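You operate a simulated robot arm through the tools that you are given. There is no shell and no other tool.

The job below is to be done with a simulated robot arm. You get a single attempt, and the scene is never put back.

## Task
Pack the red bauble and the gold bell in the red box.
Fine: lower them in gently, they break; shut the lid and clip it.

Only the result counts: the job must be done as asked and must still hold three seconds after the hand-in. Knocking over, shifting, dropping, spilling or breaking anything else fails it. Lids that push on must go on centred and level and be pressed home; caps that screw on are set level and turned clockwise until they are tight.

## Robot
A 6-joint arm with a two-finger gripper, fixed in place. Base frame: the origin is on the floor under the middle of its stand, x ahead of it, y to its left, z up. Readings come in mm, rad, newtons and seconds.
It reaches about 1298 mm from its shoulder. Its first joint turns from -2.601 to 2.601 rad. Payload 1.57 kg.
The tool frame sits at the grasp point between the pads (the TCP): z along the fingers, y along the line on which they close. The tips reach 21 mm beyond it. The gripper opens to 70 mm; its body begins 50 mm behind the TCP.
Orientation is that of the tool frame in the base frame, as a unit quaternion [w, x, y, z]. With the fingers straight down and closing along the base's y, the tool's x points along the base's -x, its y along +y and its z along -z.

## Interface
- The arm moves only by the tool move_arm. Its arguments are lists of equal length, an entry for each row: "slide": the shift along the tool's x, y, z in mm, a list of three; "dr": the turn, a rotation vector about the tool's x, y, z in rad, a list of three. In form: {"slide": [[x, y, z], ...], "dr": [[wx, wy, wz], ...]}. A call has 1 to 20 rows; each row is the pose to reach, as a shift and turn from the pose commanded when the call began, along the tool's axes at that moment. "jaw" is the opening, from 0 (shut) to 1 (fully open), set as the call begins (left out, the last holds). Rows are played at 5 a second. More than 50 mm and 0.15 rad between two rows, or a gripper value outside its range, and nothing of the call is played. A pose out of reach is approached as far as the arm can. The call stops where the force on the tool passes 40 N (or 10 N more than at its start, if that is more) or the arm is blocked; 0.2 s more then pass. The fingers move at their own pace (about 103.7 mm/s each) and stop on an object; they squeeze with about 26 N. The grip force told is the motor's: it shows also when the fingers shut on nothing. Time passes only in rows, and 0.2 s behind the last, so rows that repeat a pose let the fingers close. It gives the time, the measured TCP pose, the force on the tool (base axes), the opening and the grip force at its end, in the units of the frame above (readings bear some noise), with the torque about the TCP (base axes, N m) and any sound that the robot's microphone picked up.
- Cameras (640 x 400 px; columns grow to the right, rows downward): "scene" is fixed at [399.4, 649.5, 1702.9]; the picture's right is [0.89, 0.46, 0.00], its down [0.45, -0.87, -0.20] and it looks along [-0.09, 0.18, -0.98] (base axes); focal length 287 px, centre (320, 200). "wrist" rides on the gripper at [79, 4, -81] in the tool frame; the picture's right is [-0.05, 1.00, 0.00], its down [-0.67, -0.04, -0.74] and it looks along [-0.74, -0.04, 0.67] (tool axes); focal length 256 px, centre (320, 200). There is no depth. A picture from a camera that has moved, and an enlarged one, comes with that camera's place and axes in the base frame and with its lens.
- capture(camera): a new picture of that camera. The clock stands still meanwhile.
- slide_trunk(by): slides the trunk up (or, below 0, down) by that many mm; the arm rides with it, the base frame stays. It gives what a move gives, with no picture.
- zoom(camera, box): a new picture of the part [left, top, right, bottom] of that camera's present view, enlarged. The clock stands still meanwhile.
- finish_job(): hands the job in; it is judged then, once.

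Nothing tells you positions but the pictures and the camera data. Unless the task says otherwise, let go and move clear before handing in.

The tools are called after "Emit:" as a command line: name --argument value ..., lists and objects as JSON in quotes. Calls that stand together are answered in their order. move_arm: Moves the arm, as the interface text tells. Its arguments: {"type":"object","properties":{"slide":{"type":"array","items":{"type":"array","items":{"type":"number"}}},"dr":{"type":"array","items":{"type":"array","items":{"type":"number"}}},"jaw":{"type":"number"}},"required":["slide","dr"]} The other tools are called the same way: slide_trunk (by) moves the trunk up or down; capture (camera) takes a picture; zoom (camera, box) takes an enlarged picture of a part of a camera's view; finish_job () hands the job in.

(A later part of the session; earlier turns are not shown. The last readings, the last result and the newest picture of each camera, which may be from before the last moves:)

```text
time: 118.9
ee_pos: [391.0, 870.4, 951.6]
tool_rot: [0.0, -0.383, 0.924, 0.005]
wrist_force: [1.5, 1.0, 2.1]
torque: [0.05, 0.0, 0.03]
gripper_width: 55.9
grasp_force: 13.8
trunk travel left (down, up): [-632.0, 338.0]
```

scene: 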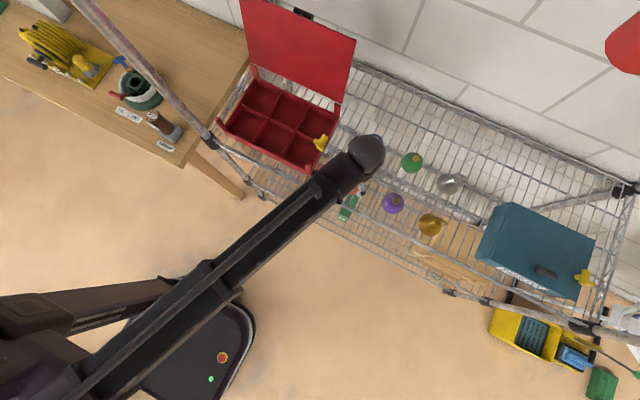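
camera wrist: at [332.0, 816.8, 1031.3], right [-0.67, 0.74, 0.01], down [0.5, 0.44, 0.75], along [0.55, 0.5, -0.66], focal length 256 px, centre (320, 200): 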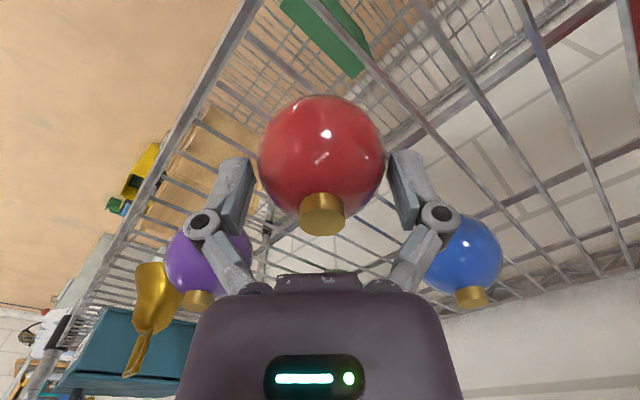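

Contact came at 56 mm and the bauble is held with about 14 N. I'll firm the grip slightly, then lift in stages.

Emit:
move_arm --slide '[[0, 0, 0], [0, 0, 0]]' --dr '[[0, 0, 0], [0, 0, 0]]' --jaw 0.77

Emit:
slide_trunk --by 10

Emit:
capture --camera "wrist"

Emit:
slide_trunk --by 180

Emit:
capture --camera "wrist"

```text
time: 119.5
ee_pos: [390.5, 870.9, 950.8]
tool_rot: [0.0, -0.382, 0.924, 0.005]
wrist_force: [0.4, 0.8, 3.3]
torque: [0.07, 0.0, 0.04]
gripper_width: 56.1
grasp_force: 14.1
trunk travel left (down, up): [-632.0, 338.0]
```

```text
time: 120.1
ee_pos: [391.6, 870.5, 961.1]
tool_rot: [0.0, -0.383, 0.924, 0.005]
wrist_force: [0.8, -0.2, -0.2]
torque: [-0.02, -0.01, -0.01]
gripper_width: 55.8
grasp_force: 13.9
trunk travel left (down, up): [-642.0, 328.0]
```

```text
taken
camera wrist: at [332.0, 817.0, 1041.1], right [-0.67, 0.74, 0.01], down [0.5, 0.44, 0.75], along [0.55, 0.5, -0.66], focal length 256 px, centre (320, 200)
```

wrist: 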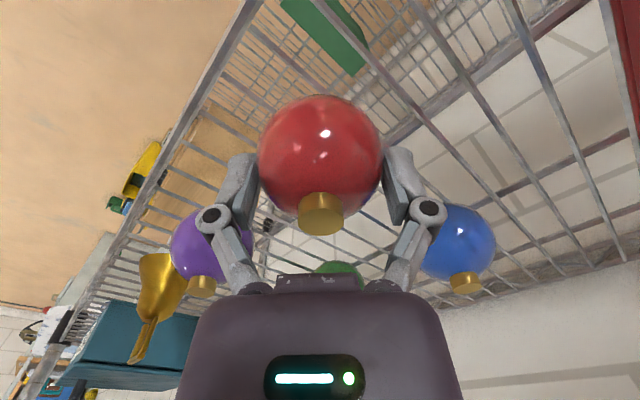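

```text
time: 122.1
ee_pos: [391.6, 871.4, 1139.8]
tool_rot: [0.0, -0.383, 0.924, 0.005]
wrist_force: [0.4, 0.8, -0.1]
torque: [-0.01, 0.01, 0.01]
gripper_width: 55.8
grasp_force: 14.3
trunk travel left (down, up): [-822.0, 148.0]
```

```text
taken
camera wrist: at [332.0, 817.0, 1221.2], right [-0.67, 0.74, 0.01], down [0.5, 0.44, 0.75], along [0.55, 0.5, -0.66], focal length 256 px, centre (320, 200)
```

wrist: 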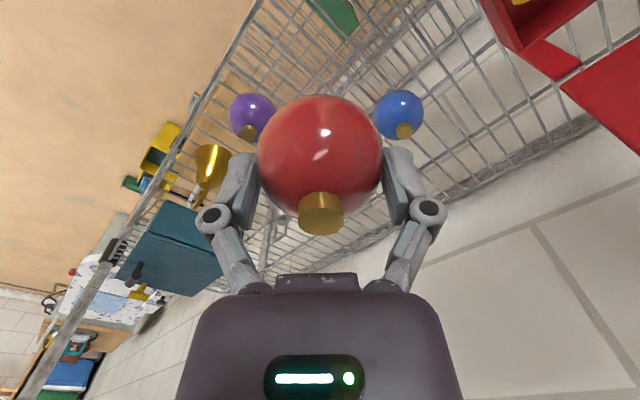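

The bauble is lifted cleanly. Next I'll measure the middle-front compartment precisely from the scene view.

Emit:
zoom --camera "scene" --box '[210, 70, 350, 170]'

Emit:
zoom --camera "scene" --box '[240, 90, 320, 150]'

```text
4.00 times, centred on (280, 120) of scene
camera zoom: at [399.4, 649.5, 1702.9], right [0.89, 0.46, 0.0], down [0.45, -0.87, -0.2], along [-0.09, 0.18, -0.98], focal length 1148 px, centre (480, 520)
```

zoom: 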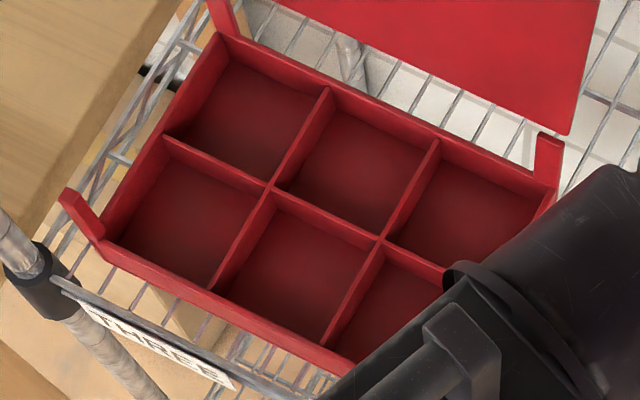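

```text
6.67 times, centred on (280, 120) of scene
camera zoom: at [399.4, 649.5, 1702.9], right [0.89, 0.46, 0.0], down [0.45, -0.87, -0.2], along [-0.09, 0.18, -0.98], focal length 1913 px, centre (587, 733)
```

zoom: 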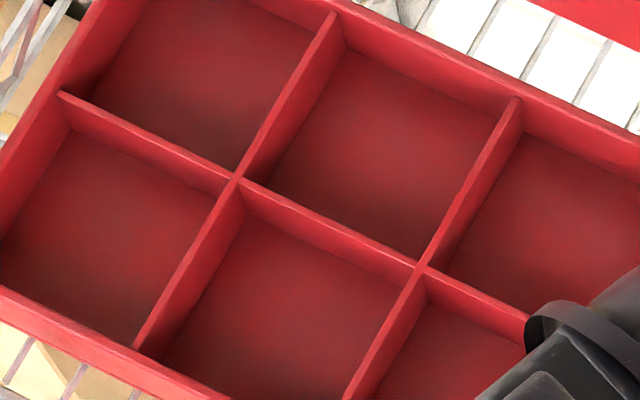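

Emit:
move_arm --slide '[[8, 9, 0], [25, 29, 0], [43, 50, 0], [60, 70, 0], [78, 90, 0], [95, 110, 0], [113, 130, 0], [130, 150, 0], [147, 170, 0], [163, 189, 0], [172, 199, 0], [172, 199, 0]]' --dr '[[0, 0, 0], [0, 0, 0], [0, 0, 0], [0, 0, 0], [0, 0, 0], [0, 0, 0], [0, 0, 0], [0, 0, 0], [0, 0, 0], [0, 0, 0], [0, 0, 0], [0, 0, 0]]'

Emit:
capture --camera "wrist"

Emit:
capture --camera "scene"

```text
time: 124.7
ee_pos: [128.0, 890.5, 1140.1]
tool_rot: [0.0, -0.382, 0.924, 0.005]
wrist_force: [-0.6, 1.0, -0.7]
torque: [-0.05, 0.01, -0.01]
gripper_width: 55.7
grasp_force: 13.6
trunk travel left (down, up): [-822.0, 148.0]
```

```text
taken
camera wrist: at [69.6, 836.8, 1221.2], right [-0.67, 0.74, 0.01], down [0.5, 0.44, 0.75], along [0.55, 0.5, -0.66], focal length 256 px, centre (320, 200)
```

wrist: 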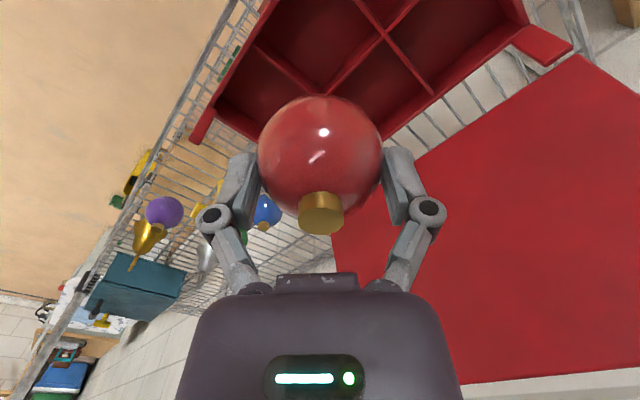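

```text
taken
```

scene: 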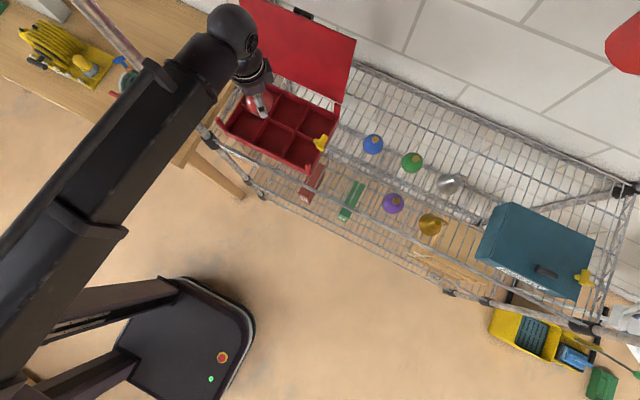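

The hand is centred over the middle-front compartment and the forearm is well clear of the pole. I'll lower to just above the rim and check alignment.

Emit:
slide_trunk --by -120

Emit:
capture --camera "wrist"

Emit:
zoom --camera "scene" --box '[210, 70, 350, 170]'

```text
time: 126.2
ee_pos: [128.7, 888.9, 1020.2]
tool_rot: [0.0, -0.383, 0.924, 0.005]
wrist_force: [0.2, -0.3, 0.4]
torque: [-0.02, -0.03, 0.01]
gripper_width: 55.8
grasp_force: 13.7
trunk travel left (down, up): [-702.0, 268.0]
```

```text
taken
camera wrist: at [69.9, 836.6, 1101.4], right [-0.67, 0.74, 0.01], down [0.5, 0.44, 0.75], along [0.55, 0.5, -0.66], focal length 256 px, centre (320, 200)
```

wrist: 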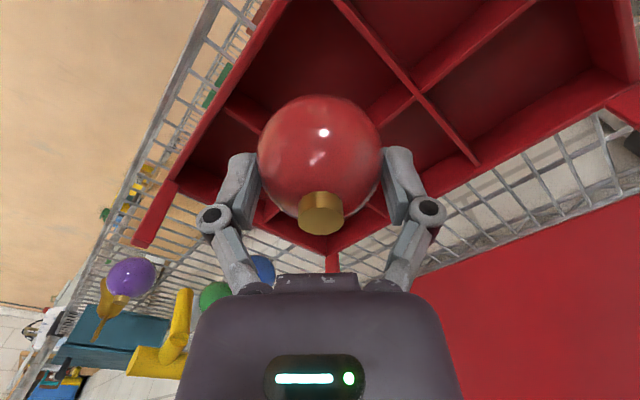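

```text
4.00 times, centred on (280, 120) of scene
camera zoom: at [399.4, 649.5, 1702.9], right [0.89, 0.46, 0.0], down [0.45, -0.87, -0.2], along [-0.09, 0.18, -0.98], focal length 1148 px, centre (480, 520)
```

zoom: 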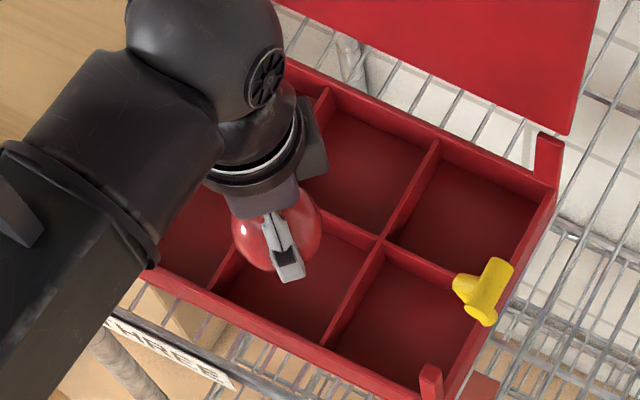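

Emit:
slide_trunk --by -48

Emit:
capture --camera "wrist"

Emit:
slide_trunk --by -5

Emit:
slide_trunk --by -2

```text
time: 127.1
ee_pos: [129.6, 890.2, 972.8]
tool_rot: [0.0, -0.383, 0.924, 0.005]
wrist_force: [-0.1, -0.1, 0.7]
torque: [0.0, -0.01, 0.01]
gripper_width: 55.5
grasp_force: 14.5
trunk travel left (down, up): [-654.0, 316.0]
```

```text
taken
camera wrist: at [69.8, 836.5, 1053.4], right [-0.67, 0.74, 0.01], down [0.5, 0.44, 0.75], along [0.55, 0.5, -0.66], focal length 256 px, centre (320, 200)
```

wrist: 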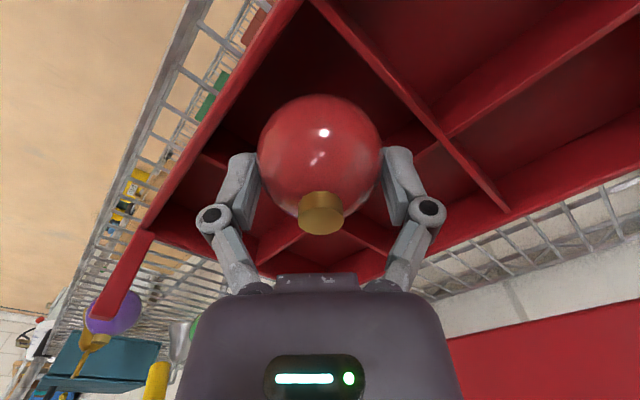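

```text
time: 127.7
ee_pos: [129.3, 890.1, 969.1]
tool_rot: [0.0, -0.383, 0.924, 0.005]
wrist_force: [0.7, 0.0, -1.2]
torque: [0.02, -0.02, 0.01]
gripper_width: 55.4
grasp_force: 14.0
trunk travel left (down, up): [-649.0, 321.0]
```

```text
time: 128.2
ee_pos: [129.6, 889.8, 965.8]
tool_rot: [-0.001, -0.383, 0.924, 0.005]
wrist_force: [0.5, -0.4, -0.3]
torque: [0.0, 0.01, 0.01]
gripper_width: 55.9
grasp_force: 14.2
trunk travel left (down, up): [-647.0, 323.0]
```

Emit:
slide_trunk --by -2

Emit:
slide_trunk --by -2

Emit:
zoom --camera "wrist" --box '[180, 60, 480, 260]'

Emit:
slide_trunk --by -1

Emit:
slide_trunk --by -1

```text
time: 128.7
ee_pos: [128.8, 890.7, 963.7]
tool_rot: [0.0, -0.383, 0.924, 0.005]
wrist_force: [0.0, 0.9, 0.2]
torque: [0.02, -0.01, -0.04]
gripper_width: 55.5
grasp_force: 13.7
trunk travel left (down, up): [-645.0, 325.0]
```

```text
time: 129.2
ee_pos: [129.3, 889.3, 961.6]
tool_rot: [0.0, -0.384, 0.924, 0.005]
wrist_force: [0.3, 1.2, -0.6]
torque: [0.01, -0.02, -0.02]
gripper_width: 55.6
grasp_force: 13.7
trunk travel left (down, up): [-643.0, 327.0]
```

```text
2.00 times, centred on (330, 160) of wrist
camera zoom: at [69.8, 836.7, 1042.3], right [-0.67, 0.74, 0.01], down [0.5, 0.44, 0.75], along [0.55, 0.5, -0.66], focal length 512 px, centre (300, 280)
```

zoom: 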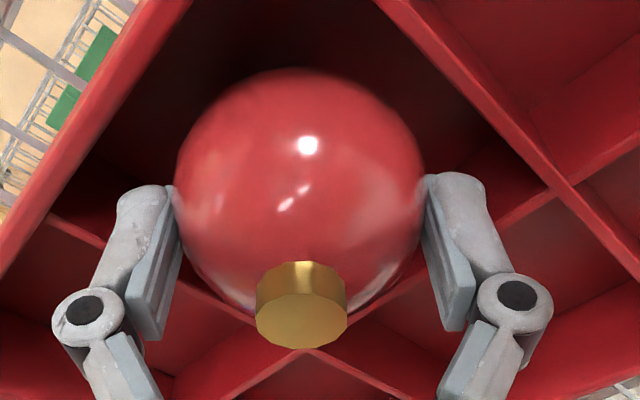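

```text
time: 129.7
ee_pos: [128.3, 889.7, 961.6]
tool_rot: [0.0, -0.383, 0.924, 0.005]
wrist_force: [0.6, -0.1, -0.4]
torque: [-0.01, 0.03, 0.01]
gripper_width: 55.8
grasp_force: 13.9
trunk travel left (down, up): [-642.0, 328.0]
```

```text
time: 130.2
ee_pos: [128.2, 889.7, 960.2]
tool_rot: [0.0, -0.382, 0.924, 0.004]
wrist_force: [-0.6, -0.5, 0.1]
torque: [0.0, 0.02, 0.01]
gripper_width: 55.5
grasp_force: 13.9
trunk travel left (down, up): [-641.0, 329.0]
```

Emit:
slide_trunk --by -1

Emit:
slide_trunk --by -0.7

Emit:
slide_trunk --by -0.7

```text
time: 130.7
ee_pos: [128.9, 890.8, 959.0]
tool_rot: [0.0, -0.382, 0.924, 0.005]
wrist_force: [0.0, 0.8, -0.9]
torque: [-0.01, 0.0, 0.0]
gripper_width: 55.4
grasp_force: 14.7
trunk travel left (down, up): [-640.0, 330.0]
```

```text
time: 131.2
ee_pos: [129.8, 889.6, 957.4]
tool_rot: [-0.001, -0.383, 0.924, 0.005]
wrist_force: [-0.9, 0.1, 0.8]
torque: [0.0, 0.01, 0.02]
gripper_width: 55.5
grasp_force: 13.9
trunk travel left (down, up): [-639.0, 331.0]
```

```text
time: 131.8
ee_pos: [128.5, 889.8, 957.6]
tool_rot: [0.0, -0.382, 0.924, 0.006]
wrist_force: [1.3, 2.3, 8.7]
torque: [0.08, -0.02, 0.0]
gripper_width: 55.5
grasp_force: 14.0
trunk travel left (down, up): [-639.0, 331.0]
```

Contact with the tray floor, a light 9 N touch. I'll ease up slightly and open slowly.

Emit:
slide_trunk --by 0.4

Emit:
move_arm --slide '[[0, 0, 0]]' --dr '[[0, 0, 0]]' --jaw 0.79

Emit:
move_arm --slide '[[0, 0, 0]]' --dr '[[0, 0, 0]]' --jaw 0.81

Emit:
move_arm --slide '[[0, 0, 0]]' --dr '[[0, 0, 0]]' --jaw 0.84

Emit:
move_arm --slide '[[0, 0, 0], [0, 0, 0]]' --dr '[[0, 0, 0], [0, 0, 0]]' --jaw 0.88

Emit:
zoom --camera "wrist" --box '[180, 60, 480, 260]'

```text
time: 132.3
ee_pos: [128.9, 889.9, 957.7]
tool_rot: [0.0, -0.383, 0.924, 0.005]
wrist_force: [0.3, 2.0, 5.7]
torque: [0.07, 0.0, 0.01]
gripper_width: 55.5
grasp_force: 13.7
trunk travel left (down, up): [-639.0, 331.0]
```

```text
time: 132.7
ee_pos: [128.8, 889.6, 957.3]
tool_rot: [0.0, -0.383, 0.924, 0.004]
wrist_force: [0.3, -0.5, 0.6]
torque: [-0.01, -0.01, -0.02]
gripper_width: 56.4
grasp_force: 0.7
trunk travel left (down, up): [-639.0, 331.0]
```

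```text
time: 133.1
ee_pos: [130.3, 890.8, 958.7]
tool_rot: [0.0, -0.383, 0.924, 0.004]
wrist_force: [-0.5, 0.3, 0.0]
torque: [0.0, -0.02, 0.02]
gripper_width: 56.9
grasp_force: 0.1
trunk travel left (down, up): [-639.0, 331.0]
```

```text
time: 133.5
ee_pos: [129.3, 889.5, 956.9]
tool_rot: [0.0, -0.382, 0.924, 0.004]
wrist_force: [-0.4, -0.8, 0.2]
torque: [0.0, 0.0, 0.01]
gripper_width: 58.8
grasp_force: 0.1
trunk travel left (down, up): [-639.0, 331.0]
```

```text
time: 134.1
ee_pos: [129.1, 890.6, 957.9]
tool_rot: [-0.001, -0.382, 0.924, 0.005]
wrist_force: [0.2, 0.2, 0.4]
torque: [0.02, 0.01, -0.01]
gripper_width: 61.7
grasp_force: 0.1
trunk travel left (down, up): [-639.0, 331.0]
```

```text
2.00 times, centred on (330, 160) of wrist
camera zoom: at [69.8, 836.7, 1038.3], right [-0.67, 0.74, 0.01], down [0.5, 0.44, 0.75], along [0.55, 0.5, -0.66], focal length 512 px, centre (300, 280)
```

zoom: 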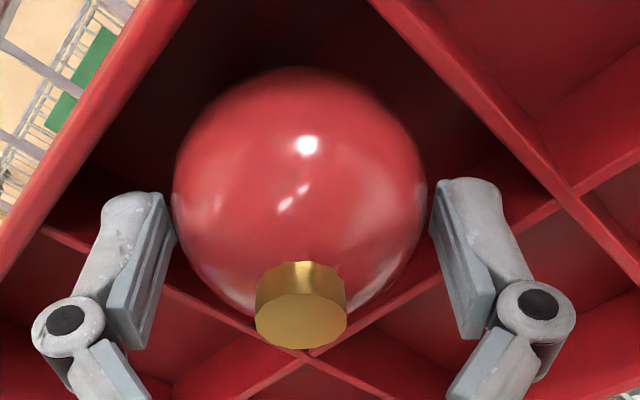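

Emit:
slide_trunk --by 15

Emit:
slide_trunk --by 150

Emit:
capture --camera "wrist"

```text
time: 134.7
ee_pos: [128.4, 889.8, 972.8]
tool_rot: [0.0, -0.383, 0.924, 0.005]
wrist_force: [0.3, 0.6, -0.4]
torque: [-0.01, -0.01, -0.02]
gripper_width: 61.8
grasp_force: 0.0
trunk travel left (down, up): [-654.0, 316.0]
```

```text
time: 136.4
ee_pos: [129.4, 889.9, 1123.9]
tool_rot: [0.0, -0.382, 0.924, 0.005]
wrist_force: [0.4, 0.8, 0.4]
torque: [0.01, 0.03, -0.01]
gripper_width: 61.9
grasp_force: 0.1
trunk travel left (down, up): [-804.0, 166.0]
```

```text
taken
camera wrist: at [69.8, 836.8, 1203.1], right [-0.67, 0.74, 0.01], down [0.5, 0.44, 0.75], along [0.55, 0.5, -0.66], focal length 256 px, centre (320, 200)
```

wrist: 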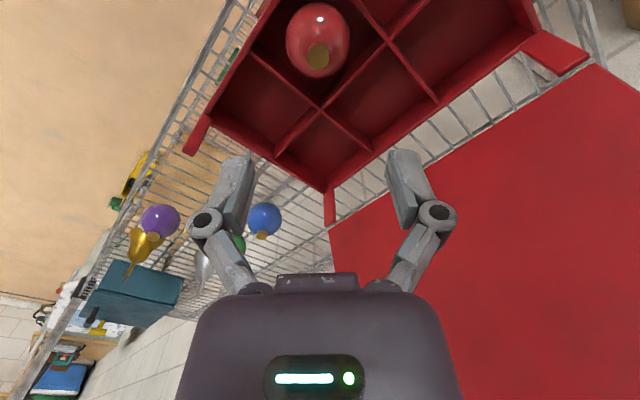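

The red bauble is safely in its compartment. Next is the gold bell, so I'll zoom in on its shape.

Emit:
zoom --camera "wrist" --box '[110, 215, 190, 290]'

Emit:
zoom --camera "scene" --box '[400, 195, 464, 255]'

```text
5.33 times, centred on (150, 252) of wrist
camera zoom: at [69.8, 836.8, 1203.1], right [-0.67, 0.74, 0.01], down [0.5, 0.44, 0.75], along [0.55, 0.5, -0.66], focal length 1365 px, centre (1227, -80)
```

zoom: 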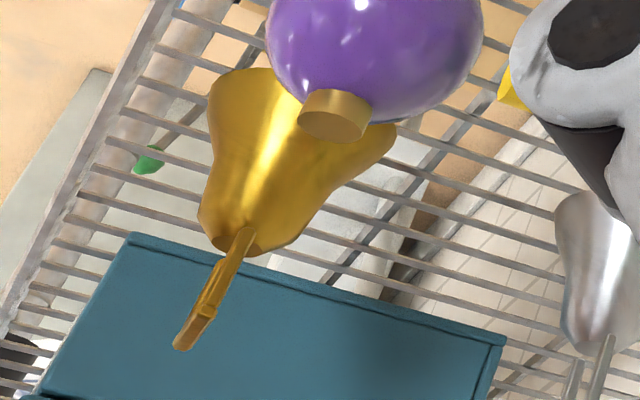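

```text
6.67 times, centred on (432, 225) of scene
camera zoom: at [399.4, 649.5, 1702.9], right [0.89, 0.46, 0.0], down [0.45, -0.87, -0.2], along [-0.09, 0.18, -0.98], focal length 1913 px, centre (-427, 33)
```

zoom: 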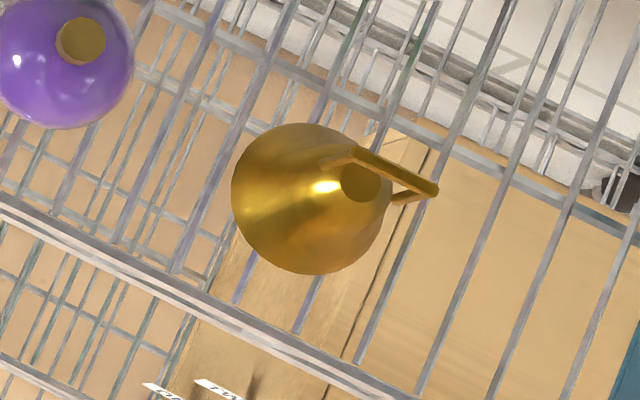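

The bell stands mouth-down with an upright rectangular loop on top in the x–z plane. Gripping the loop's top bar with the fingers closing along y would keep them clear of the compartment walls, so I'll hover over it.

Emit:
move_arm --slide '[[-29, -30, 0], [-57, -61, 0], [-86, -91, 0], [-114, -121, 0], [-143, -152, 0], [-171, -182, 0], [-200, -212, 0], [-229, -243, 0], [-257, -273, 0], [-286, -303, 0], [-314, -334, 0], [-335, -356, 0]]' --dr '[[0, 0, 0.0655], [0, 0, 0.131], [0, 0, 0.1964], [0, 0, 0.2618], [0, 0, 0.3273], [0, 0, 0.3927], [0, 0, 0.4582], [0, 0, 0.5236], [0, 0, 0.5891], [0, 0, 0.6545], [0, 0, 0.72], [0, 0, 0.7854]]'

Emit:
capture --camera "wrist"

Emit:
capture --camera "scene"

```text
time: 139.0
ee_pos: [619.0, 873.1, 1122.3]
tool_rot: [-0.002, 0.001, 1.0, 0.004]
wrist_force: [0.3, -0.2, 0.0]
torque: [-0.03, 0.02, -0.03]
gripper_width: 61.7
grasp_force: 0.0
trunk travel left (down, up): [-804.0, 166.0]
```

```text
taken
camera wrist: at [540.1, 878.2, 1203.7], right [0.05, 1.0, 0.01], down [0.67, -0.04, 0.74], along [0.74, -0.03, -0.67], focal length 256 px, centre (320, 200)
```

wrist: 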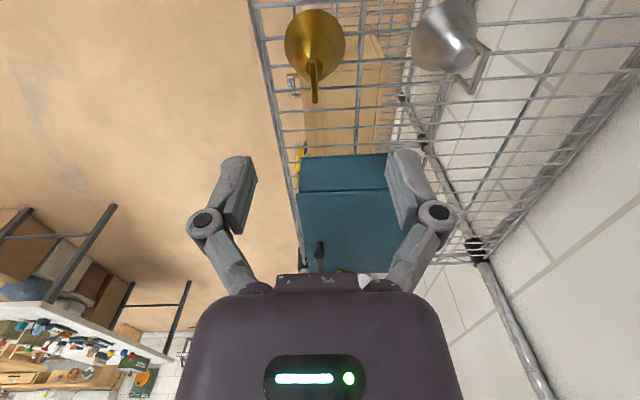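

```text
taken
```

scene: 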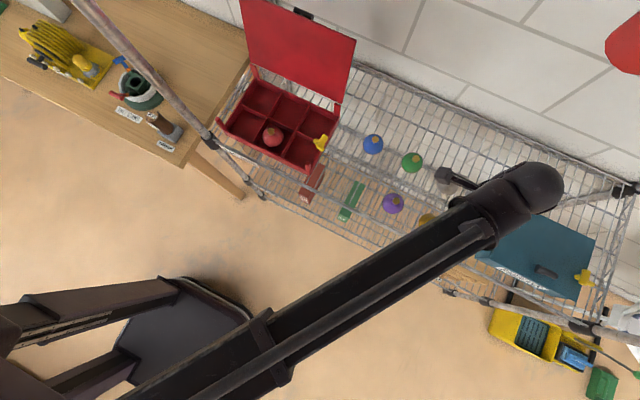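

Emit:
zoom --camera "wrist" --box '[270, 0, 430, 110]'

Emit:
zoom --camera "wrist" --box '[275, 5, 355, 115]'

```text
3.64 times, centred on (350, 55) of wrist
camera zoom: at [540.1, 878.2, 1203.7], right [0.05, 1.0, 0.01], down [0.67, -0.04, 0.74], along [0.74, -0.03, -0.67], focal length 931 px, centre (211, 727)
```

zoom: 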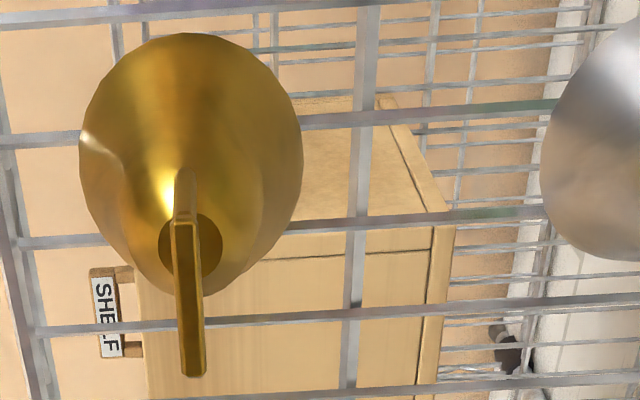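

```text
3.64 times, centred on (315, 60) of wrist
camera zoom: at [540.1, 878.2, 1203.7], right [0.05, 1.0, 0.01], down [0.67, -0.04, 0.74], along [0.74, -0.03, -0.67], focal length 931 px, centre (338, 709)
```

zoom: 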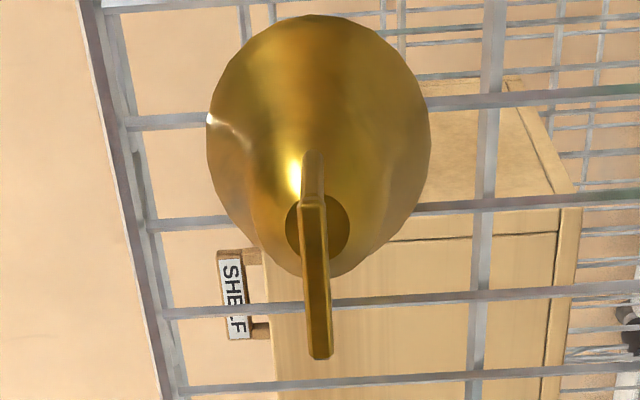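

The loop spans x≈609–641, its top is near z≈1007, the crown is near z≈975, and it is centred on (625, 871). Closing along x across the two uprights gives the steadiest hold, so I'll yaw 90° with the camera to the front.

Emit:
move_arm --slide '[[-3, -1, 0], [-6, -2, 0], [-6, -2, 0], [-6, -2, 0], [-6, -2, 0], [-6, -2, 0], [-6, -2, 0], [-6, -2, 0], [-6, -2, 0], [-6, -2, 0], [-6, -2, 0]]' --dr '[[0, 0, -0.1428], [0, 0, -0.2856], [0, 0, -0.4284], [0, 0, -0.5712], [0, 0, -0.714], [0, 0, -0.8568], [0, 0, -0.9996], [0, 0, -1.1424], [0, 0, -1.2852], [0, 0, -1.428], [0, 0, -1.5708]]' --jaw 0.85

Emit:
zoom --camera "wrist" --box '[255, 0, 385, 110]'

Emit:
capture --camera "scene"

```text
time: 141.4
ee_pos: [623.1, 873.1, 1122.4]
tool_rot: [-0.002, 0.708, -0.706, -0.005]
wrist_force: [0.2, 0.4, -0.3]
torque: [0.0, 0.02, 0.05]
gripper_width: 59.5
grasp_force: 0.1
trunk travel left (down, up): [-804.0, 166.0]
```

```text
3.64 times, centred on (320, 55) of wrist
camera zoom: at [619.3, 793.4, 1202.9], right [-1.0, 0.05, 0.0], down [0.04, 0.66, 0.75], along [0.04, 0.75, -0.66], focal length 931 px, centre (320, 727)
```

zoom: 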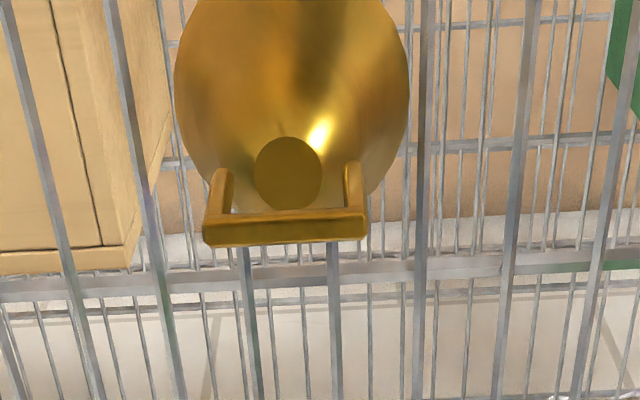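

```text
taken
```

scene: 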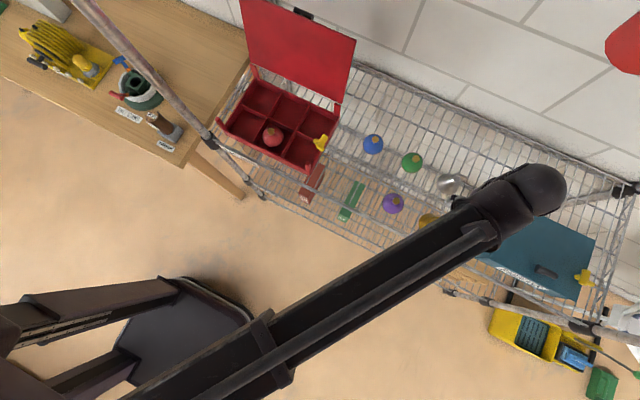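

Emit:
move_arm --slide '[[1, -4, 0], [1.9, -6.7, 0], [1.9, -6.7, 0]]' --dr '[[0, 0, 0], [0, 0, 0], [0, 0, 0]]'

Emit:
zoom --camera "wrist" --box '[255, 0, 385, 110]'

Emit:
slide_trunk --by -60

Emit:
zoom --camera "wrist" --box '[255, 40, 385, 150]'

```text
time: 142.2
ee_pos: [629.1, 871.2, 1123.2]
tool_rot: [0.002, -0.707, 0.707, 0.004]
wrist_force: [0.9, -0.5, 0.2]
torque: [0.02, 0.02, 0.02]
gripper_width: 59.7
grasp_force: 0.1
trunk travel left (down, up): [-804.0, 166.0]
```

```text
3.64 times, centred on (320, 55) of wrist
camera zoom: at [626.3, 791.6, 1202.8], right [-1.0, 0.05, 0.0], down [0.04, 0.66, 0.75], along [0.04, 0.75, -0.66], focal length 931 px, centre (320, 727)
```

zoom: 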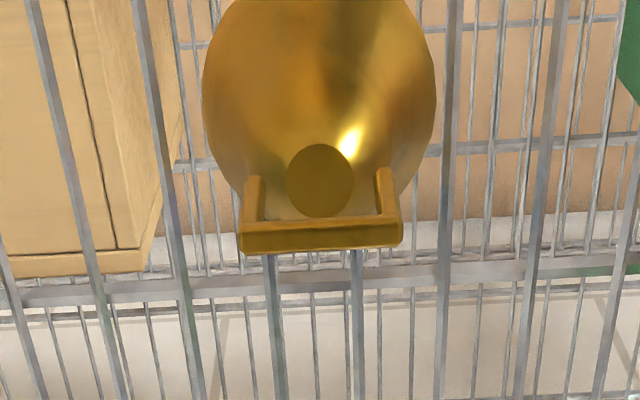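

```text
time: 143.2
ee_pos: [629.4, 870.4, 1062.2]
tool_rot: [0.002, -0.707, 0.707, 0.005]
wrist_force: [0.0, 0.3, 0.1]
torque: [0.0, 0.02, 0.02]
gripper_width: 59.3
grasp_force: 0.1
trunk travel left (down, up): [-744.0, 226.0]
```

```text
3.64 times, centred on (320, 95) of wrist
camera zoom: at [626.1, 791.4, 1143.0], right [-1.0, 0.05, 0.0], down [0.04, 0.66, 0.75], along [0.04, 0.75, -0.66], focal length 931 px, centre (320, 582)
```

zoom: 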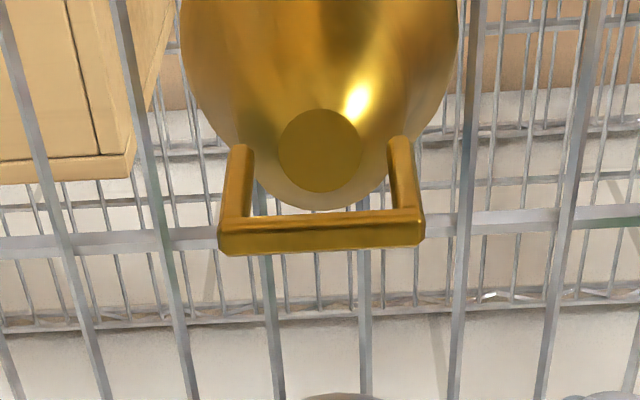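

The refined numbers put the loop's top bar at z≈994, its outer width at 35 mm, and the centre at (629.7, 871.2); the crown is at z≈962. I'll lower so the pads flank the loop uprights.

Emit:
slide_trunk --by -55

Emit:
capture --camera "wrist"

Emit:
slide_trunk --by -19

Emit:
move_arm --slide '[[0, 0, 0], [0, 0, 0]]' --dr '[[0, 0, 0], [0, 0, 0]]' --jaw 0.6

Emit:
capture --camera "wrist"

```text
time: 144.2
ee_pos: [631.5, 870.5, 1006.8]
tool_rot: [-0.001, 0.708, -0.706, -0.005]
wrist_force: [0.0, -0.3, 0.4]
torque: [-0.01, 0.0, 0.02]
gripper_width: 59.5
grasp_force: 0.2
trunk travel left (down, up): [-689.0, 281.0]
```

```text
taken
camera wrist: at [626.2, 791.4, 1088.0], right [-1.0, 0.05, 0.0], down [0.04, 0.66, 0.75], along [0.04, 0.75, -0.66], focal length 256 px, centre (320, 200)
```

wrist: 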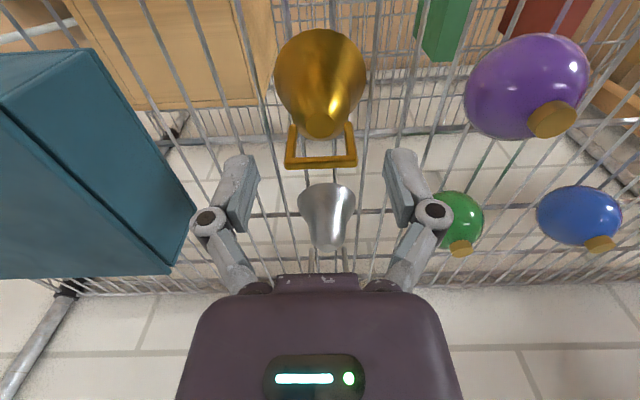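

```text
time: 144.9
ee_pos: [630.5, 872.0, 989.2]
tool_rot: [-0.002, 0.707, -0.707, -0.004]
wrist_force: [0.4, -0.2, -0.8]
torque: [0.01, -0.02, -0.01]
gripper_width: 59.6
grasp_force: 0.1
trunk travel left (down, up): [-670.0, 300.0]
```

```text
time: 145.5
ee_pos: [630.2, 871.5, 988.9]
tool_rot: [-0.002, 0.707, -0.707, -0.005]
wrist_force: [0.1, 1.0, 1.0]
torque: [0.01, -0.02, -0.02]
gripper_width: 42.0
grasp_force: 0.1
trunk travel left (down, up): [-670.0, 300.0]
```

```text
taken
camera wrist: at [626.2, 791.6, 1068.8], right [-1.0, 0.05, 0.0], down [0.04, 0.66, 0.75], along [0.04, 0.75, -0.66], focal length 256 px, centre (320, 200)
```

wrist: 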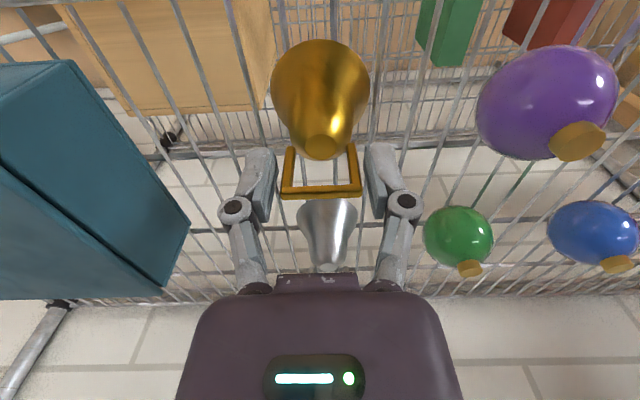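

Emit:
move_arm --slide '[[0, 0, 0]]' --dr '[[0, 0, 0]]' --jaw 0.53

Emit:
move_arm --slide '[[0, 0, 0]]' --dr '[[0, 0, 0]]' --jaw 0.505

Emit:
move_arm --slide '[[0, 0, 0]]' --dr '[[0, 0, 0]]' --jaw 0.485

Emit:
move_arm --slide '[[0, 0, 0]]' --dr '[[0, 0, 0]]' --jaw 0.465

Emit:
zoom --camera "wrist" --box '[220, 30, 420, 230]'

```text
time: 145.9
ee_pos: [631.0, 870.7, 988.4]
tool_rot: [0.002, -0.707, 0.708, 0.004]
wrist_force: [0.4, 0.5, 0.5]
torque: [0.03, -0.03, -0.04]
gripper_width: 37.0
grasp_force: 0.0
trunk travel left (down, up): [-670.0, 300.0]
```

```text
time: 146.3
ee_pos: [629.2, 870.8, 989.1]
tool_rot: [0.002, -0.707, 0.707, 0.003]
wrist_force: [-0.8, 0.9, -0.3]
torque: [0.02, -0.03, -0.01]
gripper_width: 35.6
grasp_force: 0.3
trunk travel left (down, up): [-670.0, 300.0]
```

```text
time: 146.7
ee_pos: [631.0, 871.1, 988.9]
tool_rot: [0.002, -0.707, 0.707, 0.005]
wrist_force: [0.0, 0.8, -0.4]
torque: [0.03, -0.04, 0.0]
gripper_width: 34.9
grasp_force: 1.0
trunk travel left (down, up): [-670.0, 300.0]
```

```text
time: 147.1
ee_pos: [630.9, 871.9, 988.9]
tool_rot: [-0.002, 0.707, -0.707, -0.004]
wrist_force: [-0.5, 0.4, 1.1]
torque: [-0.02, -0.02, -0.01]
gripper_width: 34.3
grasp_force: 13.8
trunk travel left (down, up): [-670.0, 300.0]
```

```text
2.00 times, centred on (320, 130) of wrist
camera zoom: at [626.1, 791.6, 1068.9], right [-1.0, 0.05, 0.0], down [0.04, 0.66, 0.75], along [0.04, 0.75, -0.66], focal length 512 px, centre (320, 340)
```

zoom: 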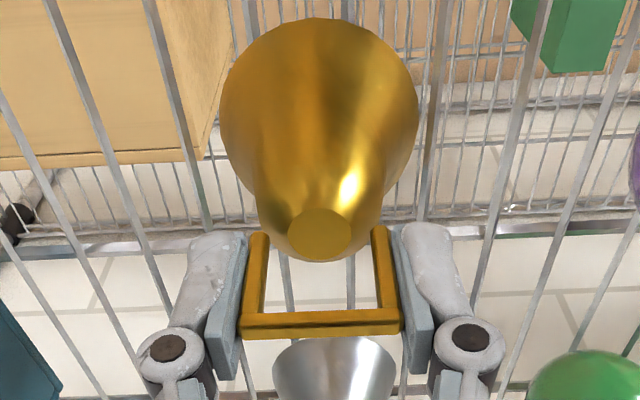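

Emit:
move_arm --slide '[[0, 0, 0], [0, 0, 0]]' --dr '[[0, 0, 0], [0, 0, 0]]' --jaw 0.44

Emit:
slide_trunk --by 8

Emit:
zoom --camera "wrist" --box '[220, 30, 420, 230]'

Emit:
slide_trunk --by 175

Emit:
capture --camera "wrist"

```text
time: 147.7
ee_pos: [629.8, 871.3, 987.3]
tool_rot: [-0.002, 0.707, -0.707, -0.005]
wrist_force: [0.8, 0.4, 0.7]
torque: [0.05, -0.05, 0.01]
gripper_width: 34.3
grasp_force: 13.6
trunk travel left (down, up): [-670.0, 300.0]
```

```text
time: 148.2
ee_pos: [630.7, 871.5, 995.7]
tool_rot: [-0.003, 0.707, -0.707, -0.003]
wrist_force: [0.1, 0.0, -0.2]
torque: [0.0, 0.02, 0.02]
gripper_width: 34.5
grasp_force: 13.7
trunk travel left (down, up): [-678.0, 292.0]
```

```text
2.00 times, centred on (320, 130) of wrist
camera zoom: at [626.3, 791.8, 1076.6], right [-1.0, 0.05, 0.0], down [0.04, 0.66, 0.75], along [0.04, 0.75, -0.66], focal length 512 px, centre (320, 340)
```

zoom: 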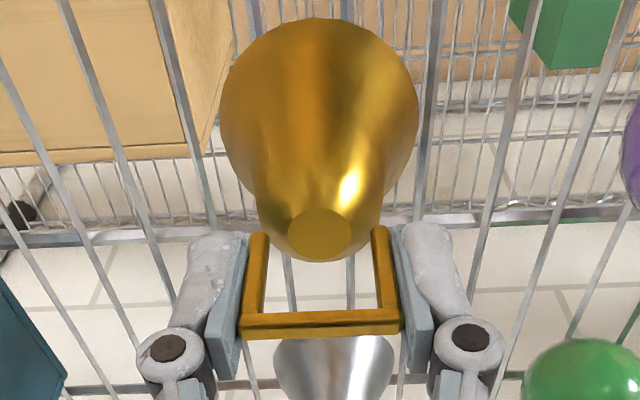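

```text
time: 150.2
ee_pos: [630.2, 871.1, 1171.9]
tool_rot: [-0.002, 0.707, -0.707, -0.004]
wrist_force: [1.1, -0.3, -1.2]
torque: [-0.01, 0.03, 0.0]
gripper_width: 34.4
grasp_force: 14.0
trunk travel left (down, up): [-853.0, 117.0]
```

```text
taken
camera wrist: at [626.2, 791.7, 1251.7], right [-1.0, 0.05, 0.0], down [0.04, 0.66, 0.75], along [0.04, 0.75, -0.66], focal length 256 px, centre (320, 200)
```

wrist: 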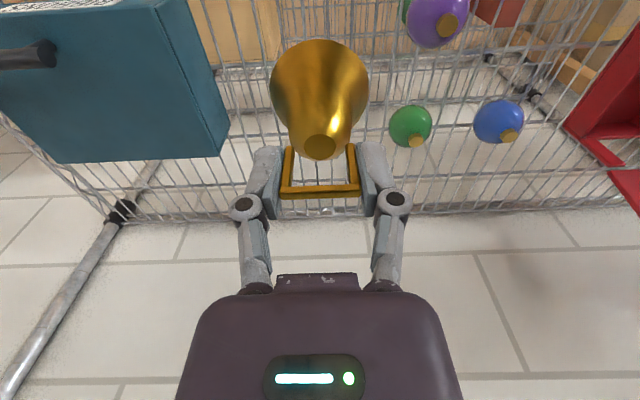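

The bell is held rigidly and upright by its loop. I'll carry it high over to the middle-back compartment at about (129.5, 979).

Emit:
move_arm --slide '[[-2, 10, 0], [-7, 33, 0], [-13, 60, 0], [-19, 88, 0], [-25, 116, 0], [-31, 144, 0], [-37, 172, 0], [-43, 200, 0], [-49, 228, 0], [-55, 256, 0], [-61, 284, 0], [-67, 312, 0], [-73, 340, 0], [-79, 368, 0], [-85, 396, 0], [-91, 424, 0], [-97, 450, 0], [-102, 473, 0], [-106, 491, 0], [-108, 500, 0]]' --dr '[[0, 0, 0], [0, 0, 0], [0, 0, 0], [0, 0, 0], [0, 0, 0], [0, 0, 0], [0, 0, 0], [0, 0, 0], [0, 0, 0], [0, 0, 0], [0, 0, 0], [0, 0, 0], [0, 0, 0], [0, 0, 0], [0, 0, 0], [0, 0, 0], [0, 0, 0], [0, 0, 0], [0, 0, 0], [0, 0, 0]]'

Emit:
capture --camera "wrist"

Emit:
capture --camera "scene"

```text
time: 154.4
ee_pos: [129.9, 980.5, 1171.3]
tool_rot: [0.002, -0.707, 0.707, 0.005]
wrist_force: [-0.1, -0.1, -1.9]
torque: [0.0, 0.01, 0.0]
gripper_width: 34.6
grasp_force: 13.9
out of reach, approached as far as the arm can: row 14, 15, 16, 17, 18, 19, 20
trunk travel left (down, up): [-853.0, 117.0]
```

```text
taken
camera wrist: at [125.3, 900.6, 1251.8], right [-1.0, 0.05, 0.0], down [0.04, 0.66, 0.75], along [0.04, 0.75, -0.66], focal length 256 px, centre (320, 200)
```

wrist: 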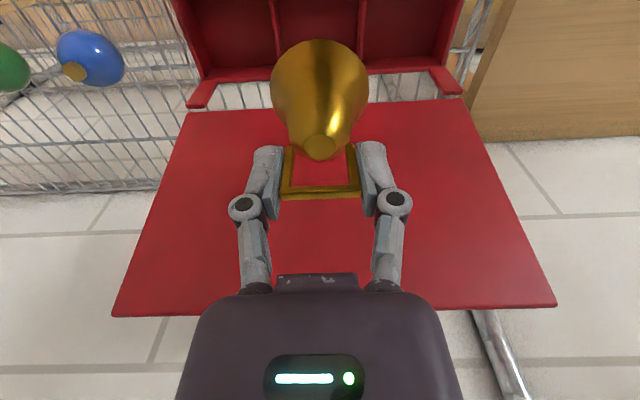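

```text
taken
```

scene: 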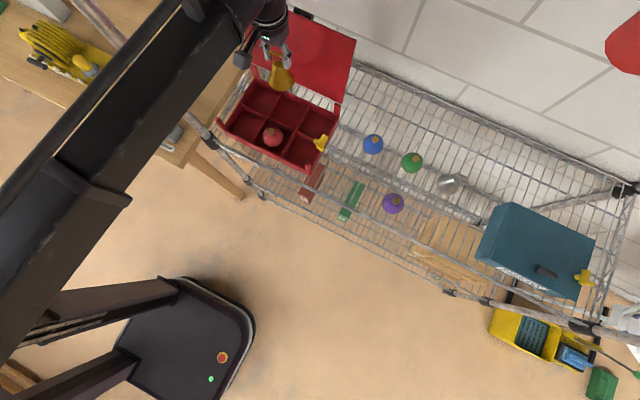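

Emit:
slide_trunk --by -110

Emit:
capture --camera "wrist"

Emit:
zoom --camera "scene" --box '[210, 50, 350, 170]'

```text
time: 155.8
ee_pos: [131.1, 980.5, 1062.4]
tool_rot: [-0.002, 0.708, -0.707, -0.004]
wrist_force: [0.3, -0.7, 0.2]
torque: [0.06, -0.02, -0.01]
gripper_width: 34.5
grasp_force: 13.9
trunk travel left (down, up): [-743.0, 227.0]
```

```text
taken
camera wrist: at [125.8, 900.3, 1141.9], right [-1.0, 0.05, 0.0], down [0.04, 0.66, 0.75], along [0.04, 0.75, -0.66], focal length 256 px, centre (320, 200)
```

wrist: 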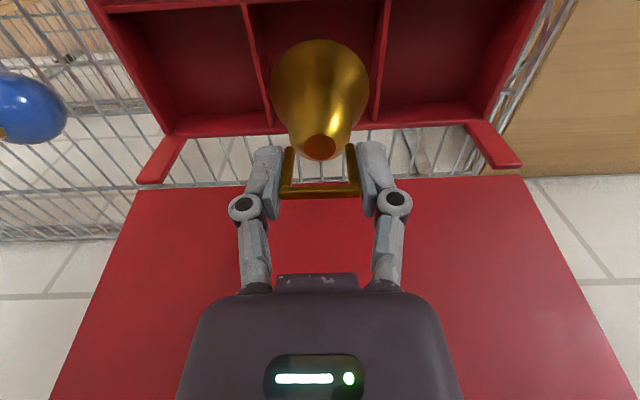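

```text
3.33 times, centred on (280, 110) of scene
camera zoom: at [399.4, 649.5, 1702.9], right [0.89, 0.46, 0.0], down [0.45, -0.87, -0.2], along [-0.09, 0.18, -0.98], focal length 957 px, centre (453, 500)
```

zoom: 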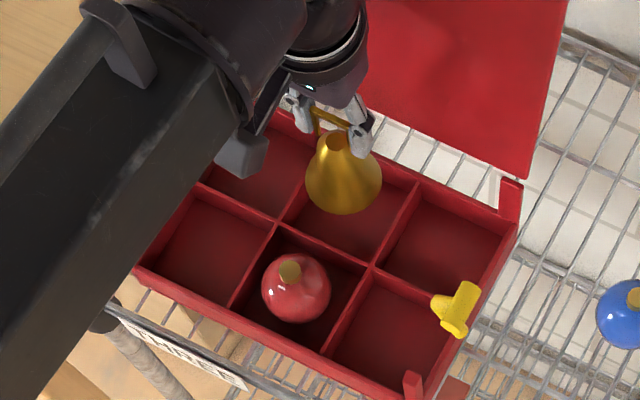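

Emit:
zoom --camera "wrist" --box '[220, 0, 420, 150]'

```text
2.67 times, centred on (320, 75) of wrist
camera zoom: at [125.8, 900.3, 1141.9], right [-1.0, 0.05, 0.0], down [0.04, 0.66, 0.75], along [0.04, 0.75, -0.66], focal length 683 px, centre (320, 533)
```

zoom: 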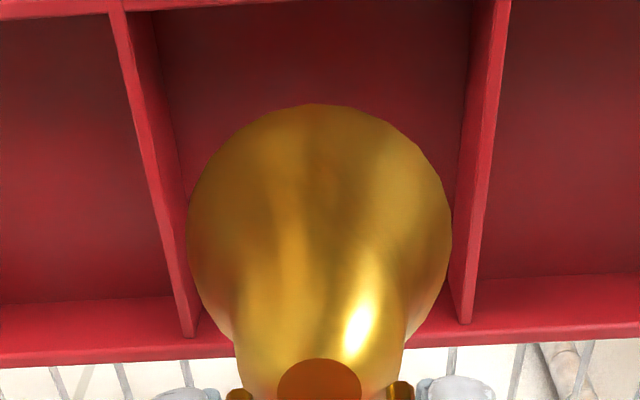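

Margins are about 11 mm all round. I'll lower to just above the floor, then go down in millimetre steps.

Emit:
slide_trunk --by -40

Emit:
slide_trunk --by -16

Emit:
capture --camera "wrist"

Emit:
slide_trunk --by -4

Emit:
slide_trunk --by -2

```text
time: 156.6
ee_pos: [131.0, 979.8, 1021.5]
tool_rot: [-0.002, 0.707, -0.707, -0.004]
wrist_force: [-1.8, -0.3, -1.4]
torque: [-0.01, -0.03, 0.03]
gripper_width: 34.3
grasp_force: 14.6
trunk travel left (down, up): [-703.0, 267.0]
```

```text
time: 157.3
ee_pos: [131.3, 978.3, 1006.3]
tool_rot: [-0.001, 0.708, -0.707, -0.004]
wrist_force: [-0.9, -0.1, -0.7]
torque: [-0.03, -0.02, 0.02]
gripper_width: 34.7
grasp_force: 14.0
trunk travel left (down, up): [-687.0, 283.0]
```

```text
taken
camera wrist: at [125.8, 900.3, 1085.9], right [-1.0, 0.05, 0.0], down [0.04, 0.66, 0.75], along [0.04, 0.75, -0.66], focal length 256 px, centre (320, 200)
```

wrist: 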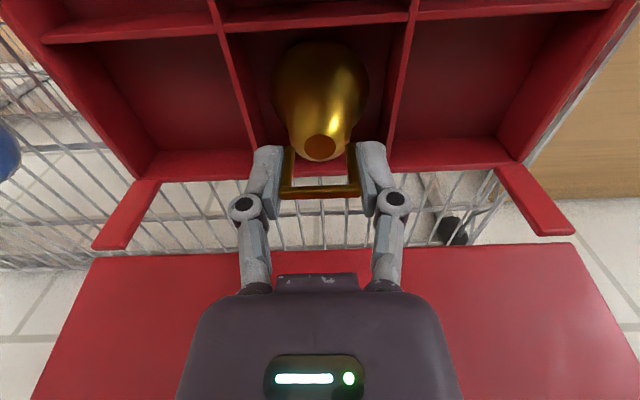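

```text
time: 157.8
ee_pos: [129.8, 980.8, 1002.1]
tool_rot: [-0.002, 0.708, -0.707, -0.005]
wrist_force: [-0.5, -0.2, -0.1]
torque: [-0.01, 0.03, -0.01]
gripper_width: 34.6
grasp_force: 13.9
trunk travel left (down, up): [-683.0, 287.0]
```

```text
time: 158.3
ee_pos: [130.1, 979.6, 999.7]
tool_rot: [-0.003, 0.708, -0.707, -0.005]
wrist_force: [-0.3, 0.5, -0.7]
torque: [0.01, 0.0, 0.0]
gripper_width: 34.5
grasp_force: 14.0
trunk travel left (down, up): [-681.0, 289.0]
```

Emit:
slide_trunk --by -1.5

Emit:
slide_trunk --by -1

Emit:
slide_trunk --by -0.7

Emit:
slide_trunk --by -0.6

```text
time: 158.8
ee_pos: [130.3, 979.9, 998.3]
tool_rot: [-0.002, 0.707, -0.707, -0.004]
wrist_force: [0.7, 0.2, -1.0]
torque: [0.04, 0.0, -0.01]
gripper_width: 34.8
grasp_force: 14.4
trunk travel left (down, up): [-680.0, 290.0]
```

```text
time: 159.3
ee_pos: [130.0, 980.7, 997.1]
tool_rot: [0.002, -0.707, 0.707, 0.004]
wrist_force: [0.6, -0.6, -0.5]
torque: [0.0, -0.01, 0.02]
gripper_width: 34.5
grasp_force: 14.1
trunk travel left (down, up): [-679.0, 291.0]
```

```text
time: 159.8
ee_pos: [129.8, 978.4, 995.5]
tool_rot: [0.002, -0.707, 0.707, 0.003]
wrist_force: [-0.5, -0.6, -0.4]
torque: [-0.01, -0.01, 0.01]
gripper_width: 34.1
grasp_force: 13.8
trunk travel left (down, up): [-678.0, 292.0]
```

```text
time: 160.4
ee_pos: [129.6, 978.5, 995.4]
tool_rot: [0.002, -0.707, 0.707, 0.004]
wrist_force: [0.9, -0.9, -0.3]
torque: [-0.04, -0.03, -0.02]
gripper_width: 34.3
grasp_force: 13.9
trunk travel left (down, up): [-677.0, 293.0]
```

Emit:
slide_trunk --by -0.6

Emit:
slide_trunk --by -0.6

Emit:
slide_trunk --by -0.6

```text
time: 160.9
ee_pos: [129.4, 980.4, 995.2]
tool_rot: [0.001, -0.707, 0.707, 0.004]
wrist_force: [-0.7, 0.1, -0.4]
torque: [0.01, 0.02, -0.01]
gripper_width: 34.2
grasp_force: 14.0
trunk travel left (down, up): [-677.0, 293.0]
```

```text
time: 161.4
ee_pos: [129.6, 980.3, 995.8]
tool_rot: [-0.002, 0.707, -0.707, -0.005]
wrist_force: [0.5, 0.8, 1.7]
torque: [0.08, 0.0, 0.01]
gripper_width: 34.5
grasp_force: 13.7
trunk travel left (down, up): [-676.0, 294.0]
```

```text
time: 161.9
ee_pos: [129.9, 980.8, 994.8]
tool_rot: [0.002, -0.707, 0.707, 0.005]
wrist_force: [0.5, 2.8, 8.0]
torque: [0.1, -0.03, 0.01]
gripper_width: 34.4
grasp_force: 13.9
trunk travel left (down, up): [-675.0, 295.0]
```

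Touchdown at about 8 N. I'll ease up slightly and release slowly.

Emit:
slide_trunk --by 0.5

Emit:
move_arm --slide '[[0, 0, 0]]' --dr '[[0, 0, 0]]' --jaw 0.48

Emit:
move_arm --slide '[[0, 0, 0]]' --dr '[[0, 0, 0]]' --jaw 0.51

Emit:
move_arm --slide '[[0, 0, 0], [0, 0, 0]]' --dr '[[0, 0, 0], [0, 0, 0]]' --jaw 0.6

Emit:
capture --camera "wrist"

```text
time: 162.4
ee_pos: [129.6, 979.3, 995.6]
tool_rot: [-0.001, 0.707, -0.707, -0.004]
wrist_force: [0.6, 0.6, 4.4]
torque: [0.07, 0.01, -0.02]
gripper_width: 34.7
grasp_force: 14.1
trunk travel left (down, up): [-676.0, 294.0]
```

```text
time: 162.8
ee_pos: [130.6, 980.8, 995.4]
tool_rot: [0.002, -0.707, 0.707, 0.005]
wrist_force: [-0.5, 0.2, 0.5]
torque: [-0.01, -0.02, -0.03]
gripper_width: 34.7
grasp_force: 1.2
trunk travel left (down, up): [-676.0, 294.0]
```

```text
time: 163.2
ee_pos: [130.0, 980.4, 995.3]
tool_rot: [-0.002, 0.707, -0.707, -0.004]
wrist_force: [1.1, -0.5, 0.5]
torque: [0.0, 0.02, -0.03]
gripper_width: 35.9
grasp_force: 0.1
trunk travel left (down, up): [-676.0, 294.0]
```

```text
time: 163.8
ee_pos: [130.0, 980.1, 995.0]
tool_rot: [-0.001, 0.707, -0.707, -0.005]
wrist_force: [-0.1, 0.2, 0.7]
torque: [-0.04, -0.04, 0.0]
gripper_width: 41.9
grasp_force: 0.1
trunk travel left (down, up): [-676.0, 294.0]
```

```text
taken
camera wrist: at [125.8, 900.4, 1074.7], right [-1.0, 0.05, 0.0], down [0.04, 0.66, 0.75], along [0.04, 0.75, -0.66], focal length 256 px, centre (320, 200)
```

wrist: 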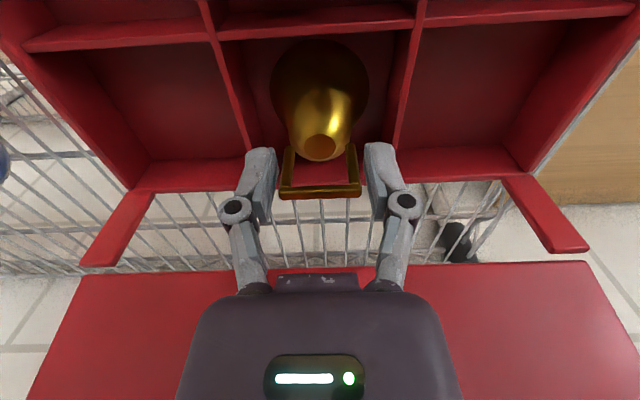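

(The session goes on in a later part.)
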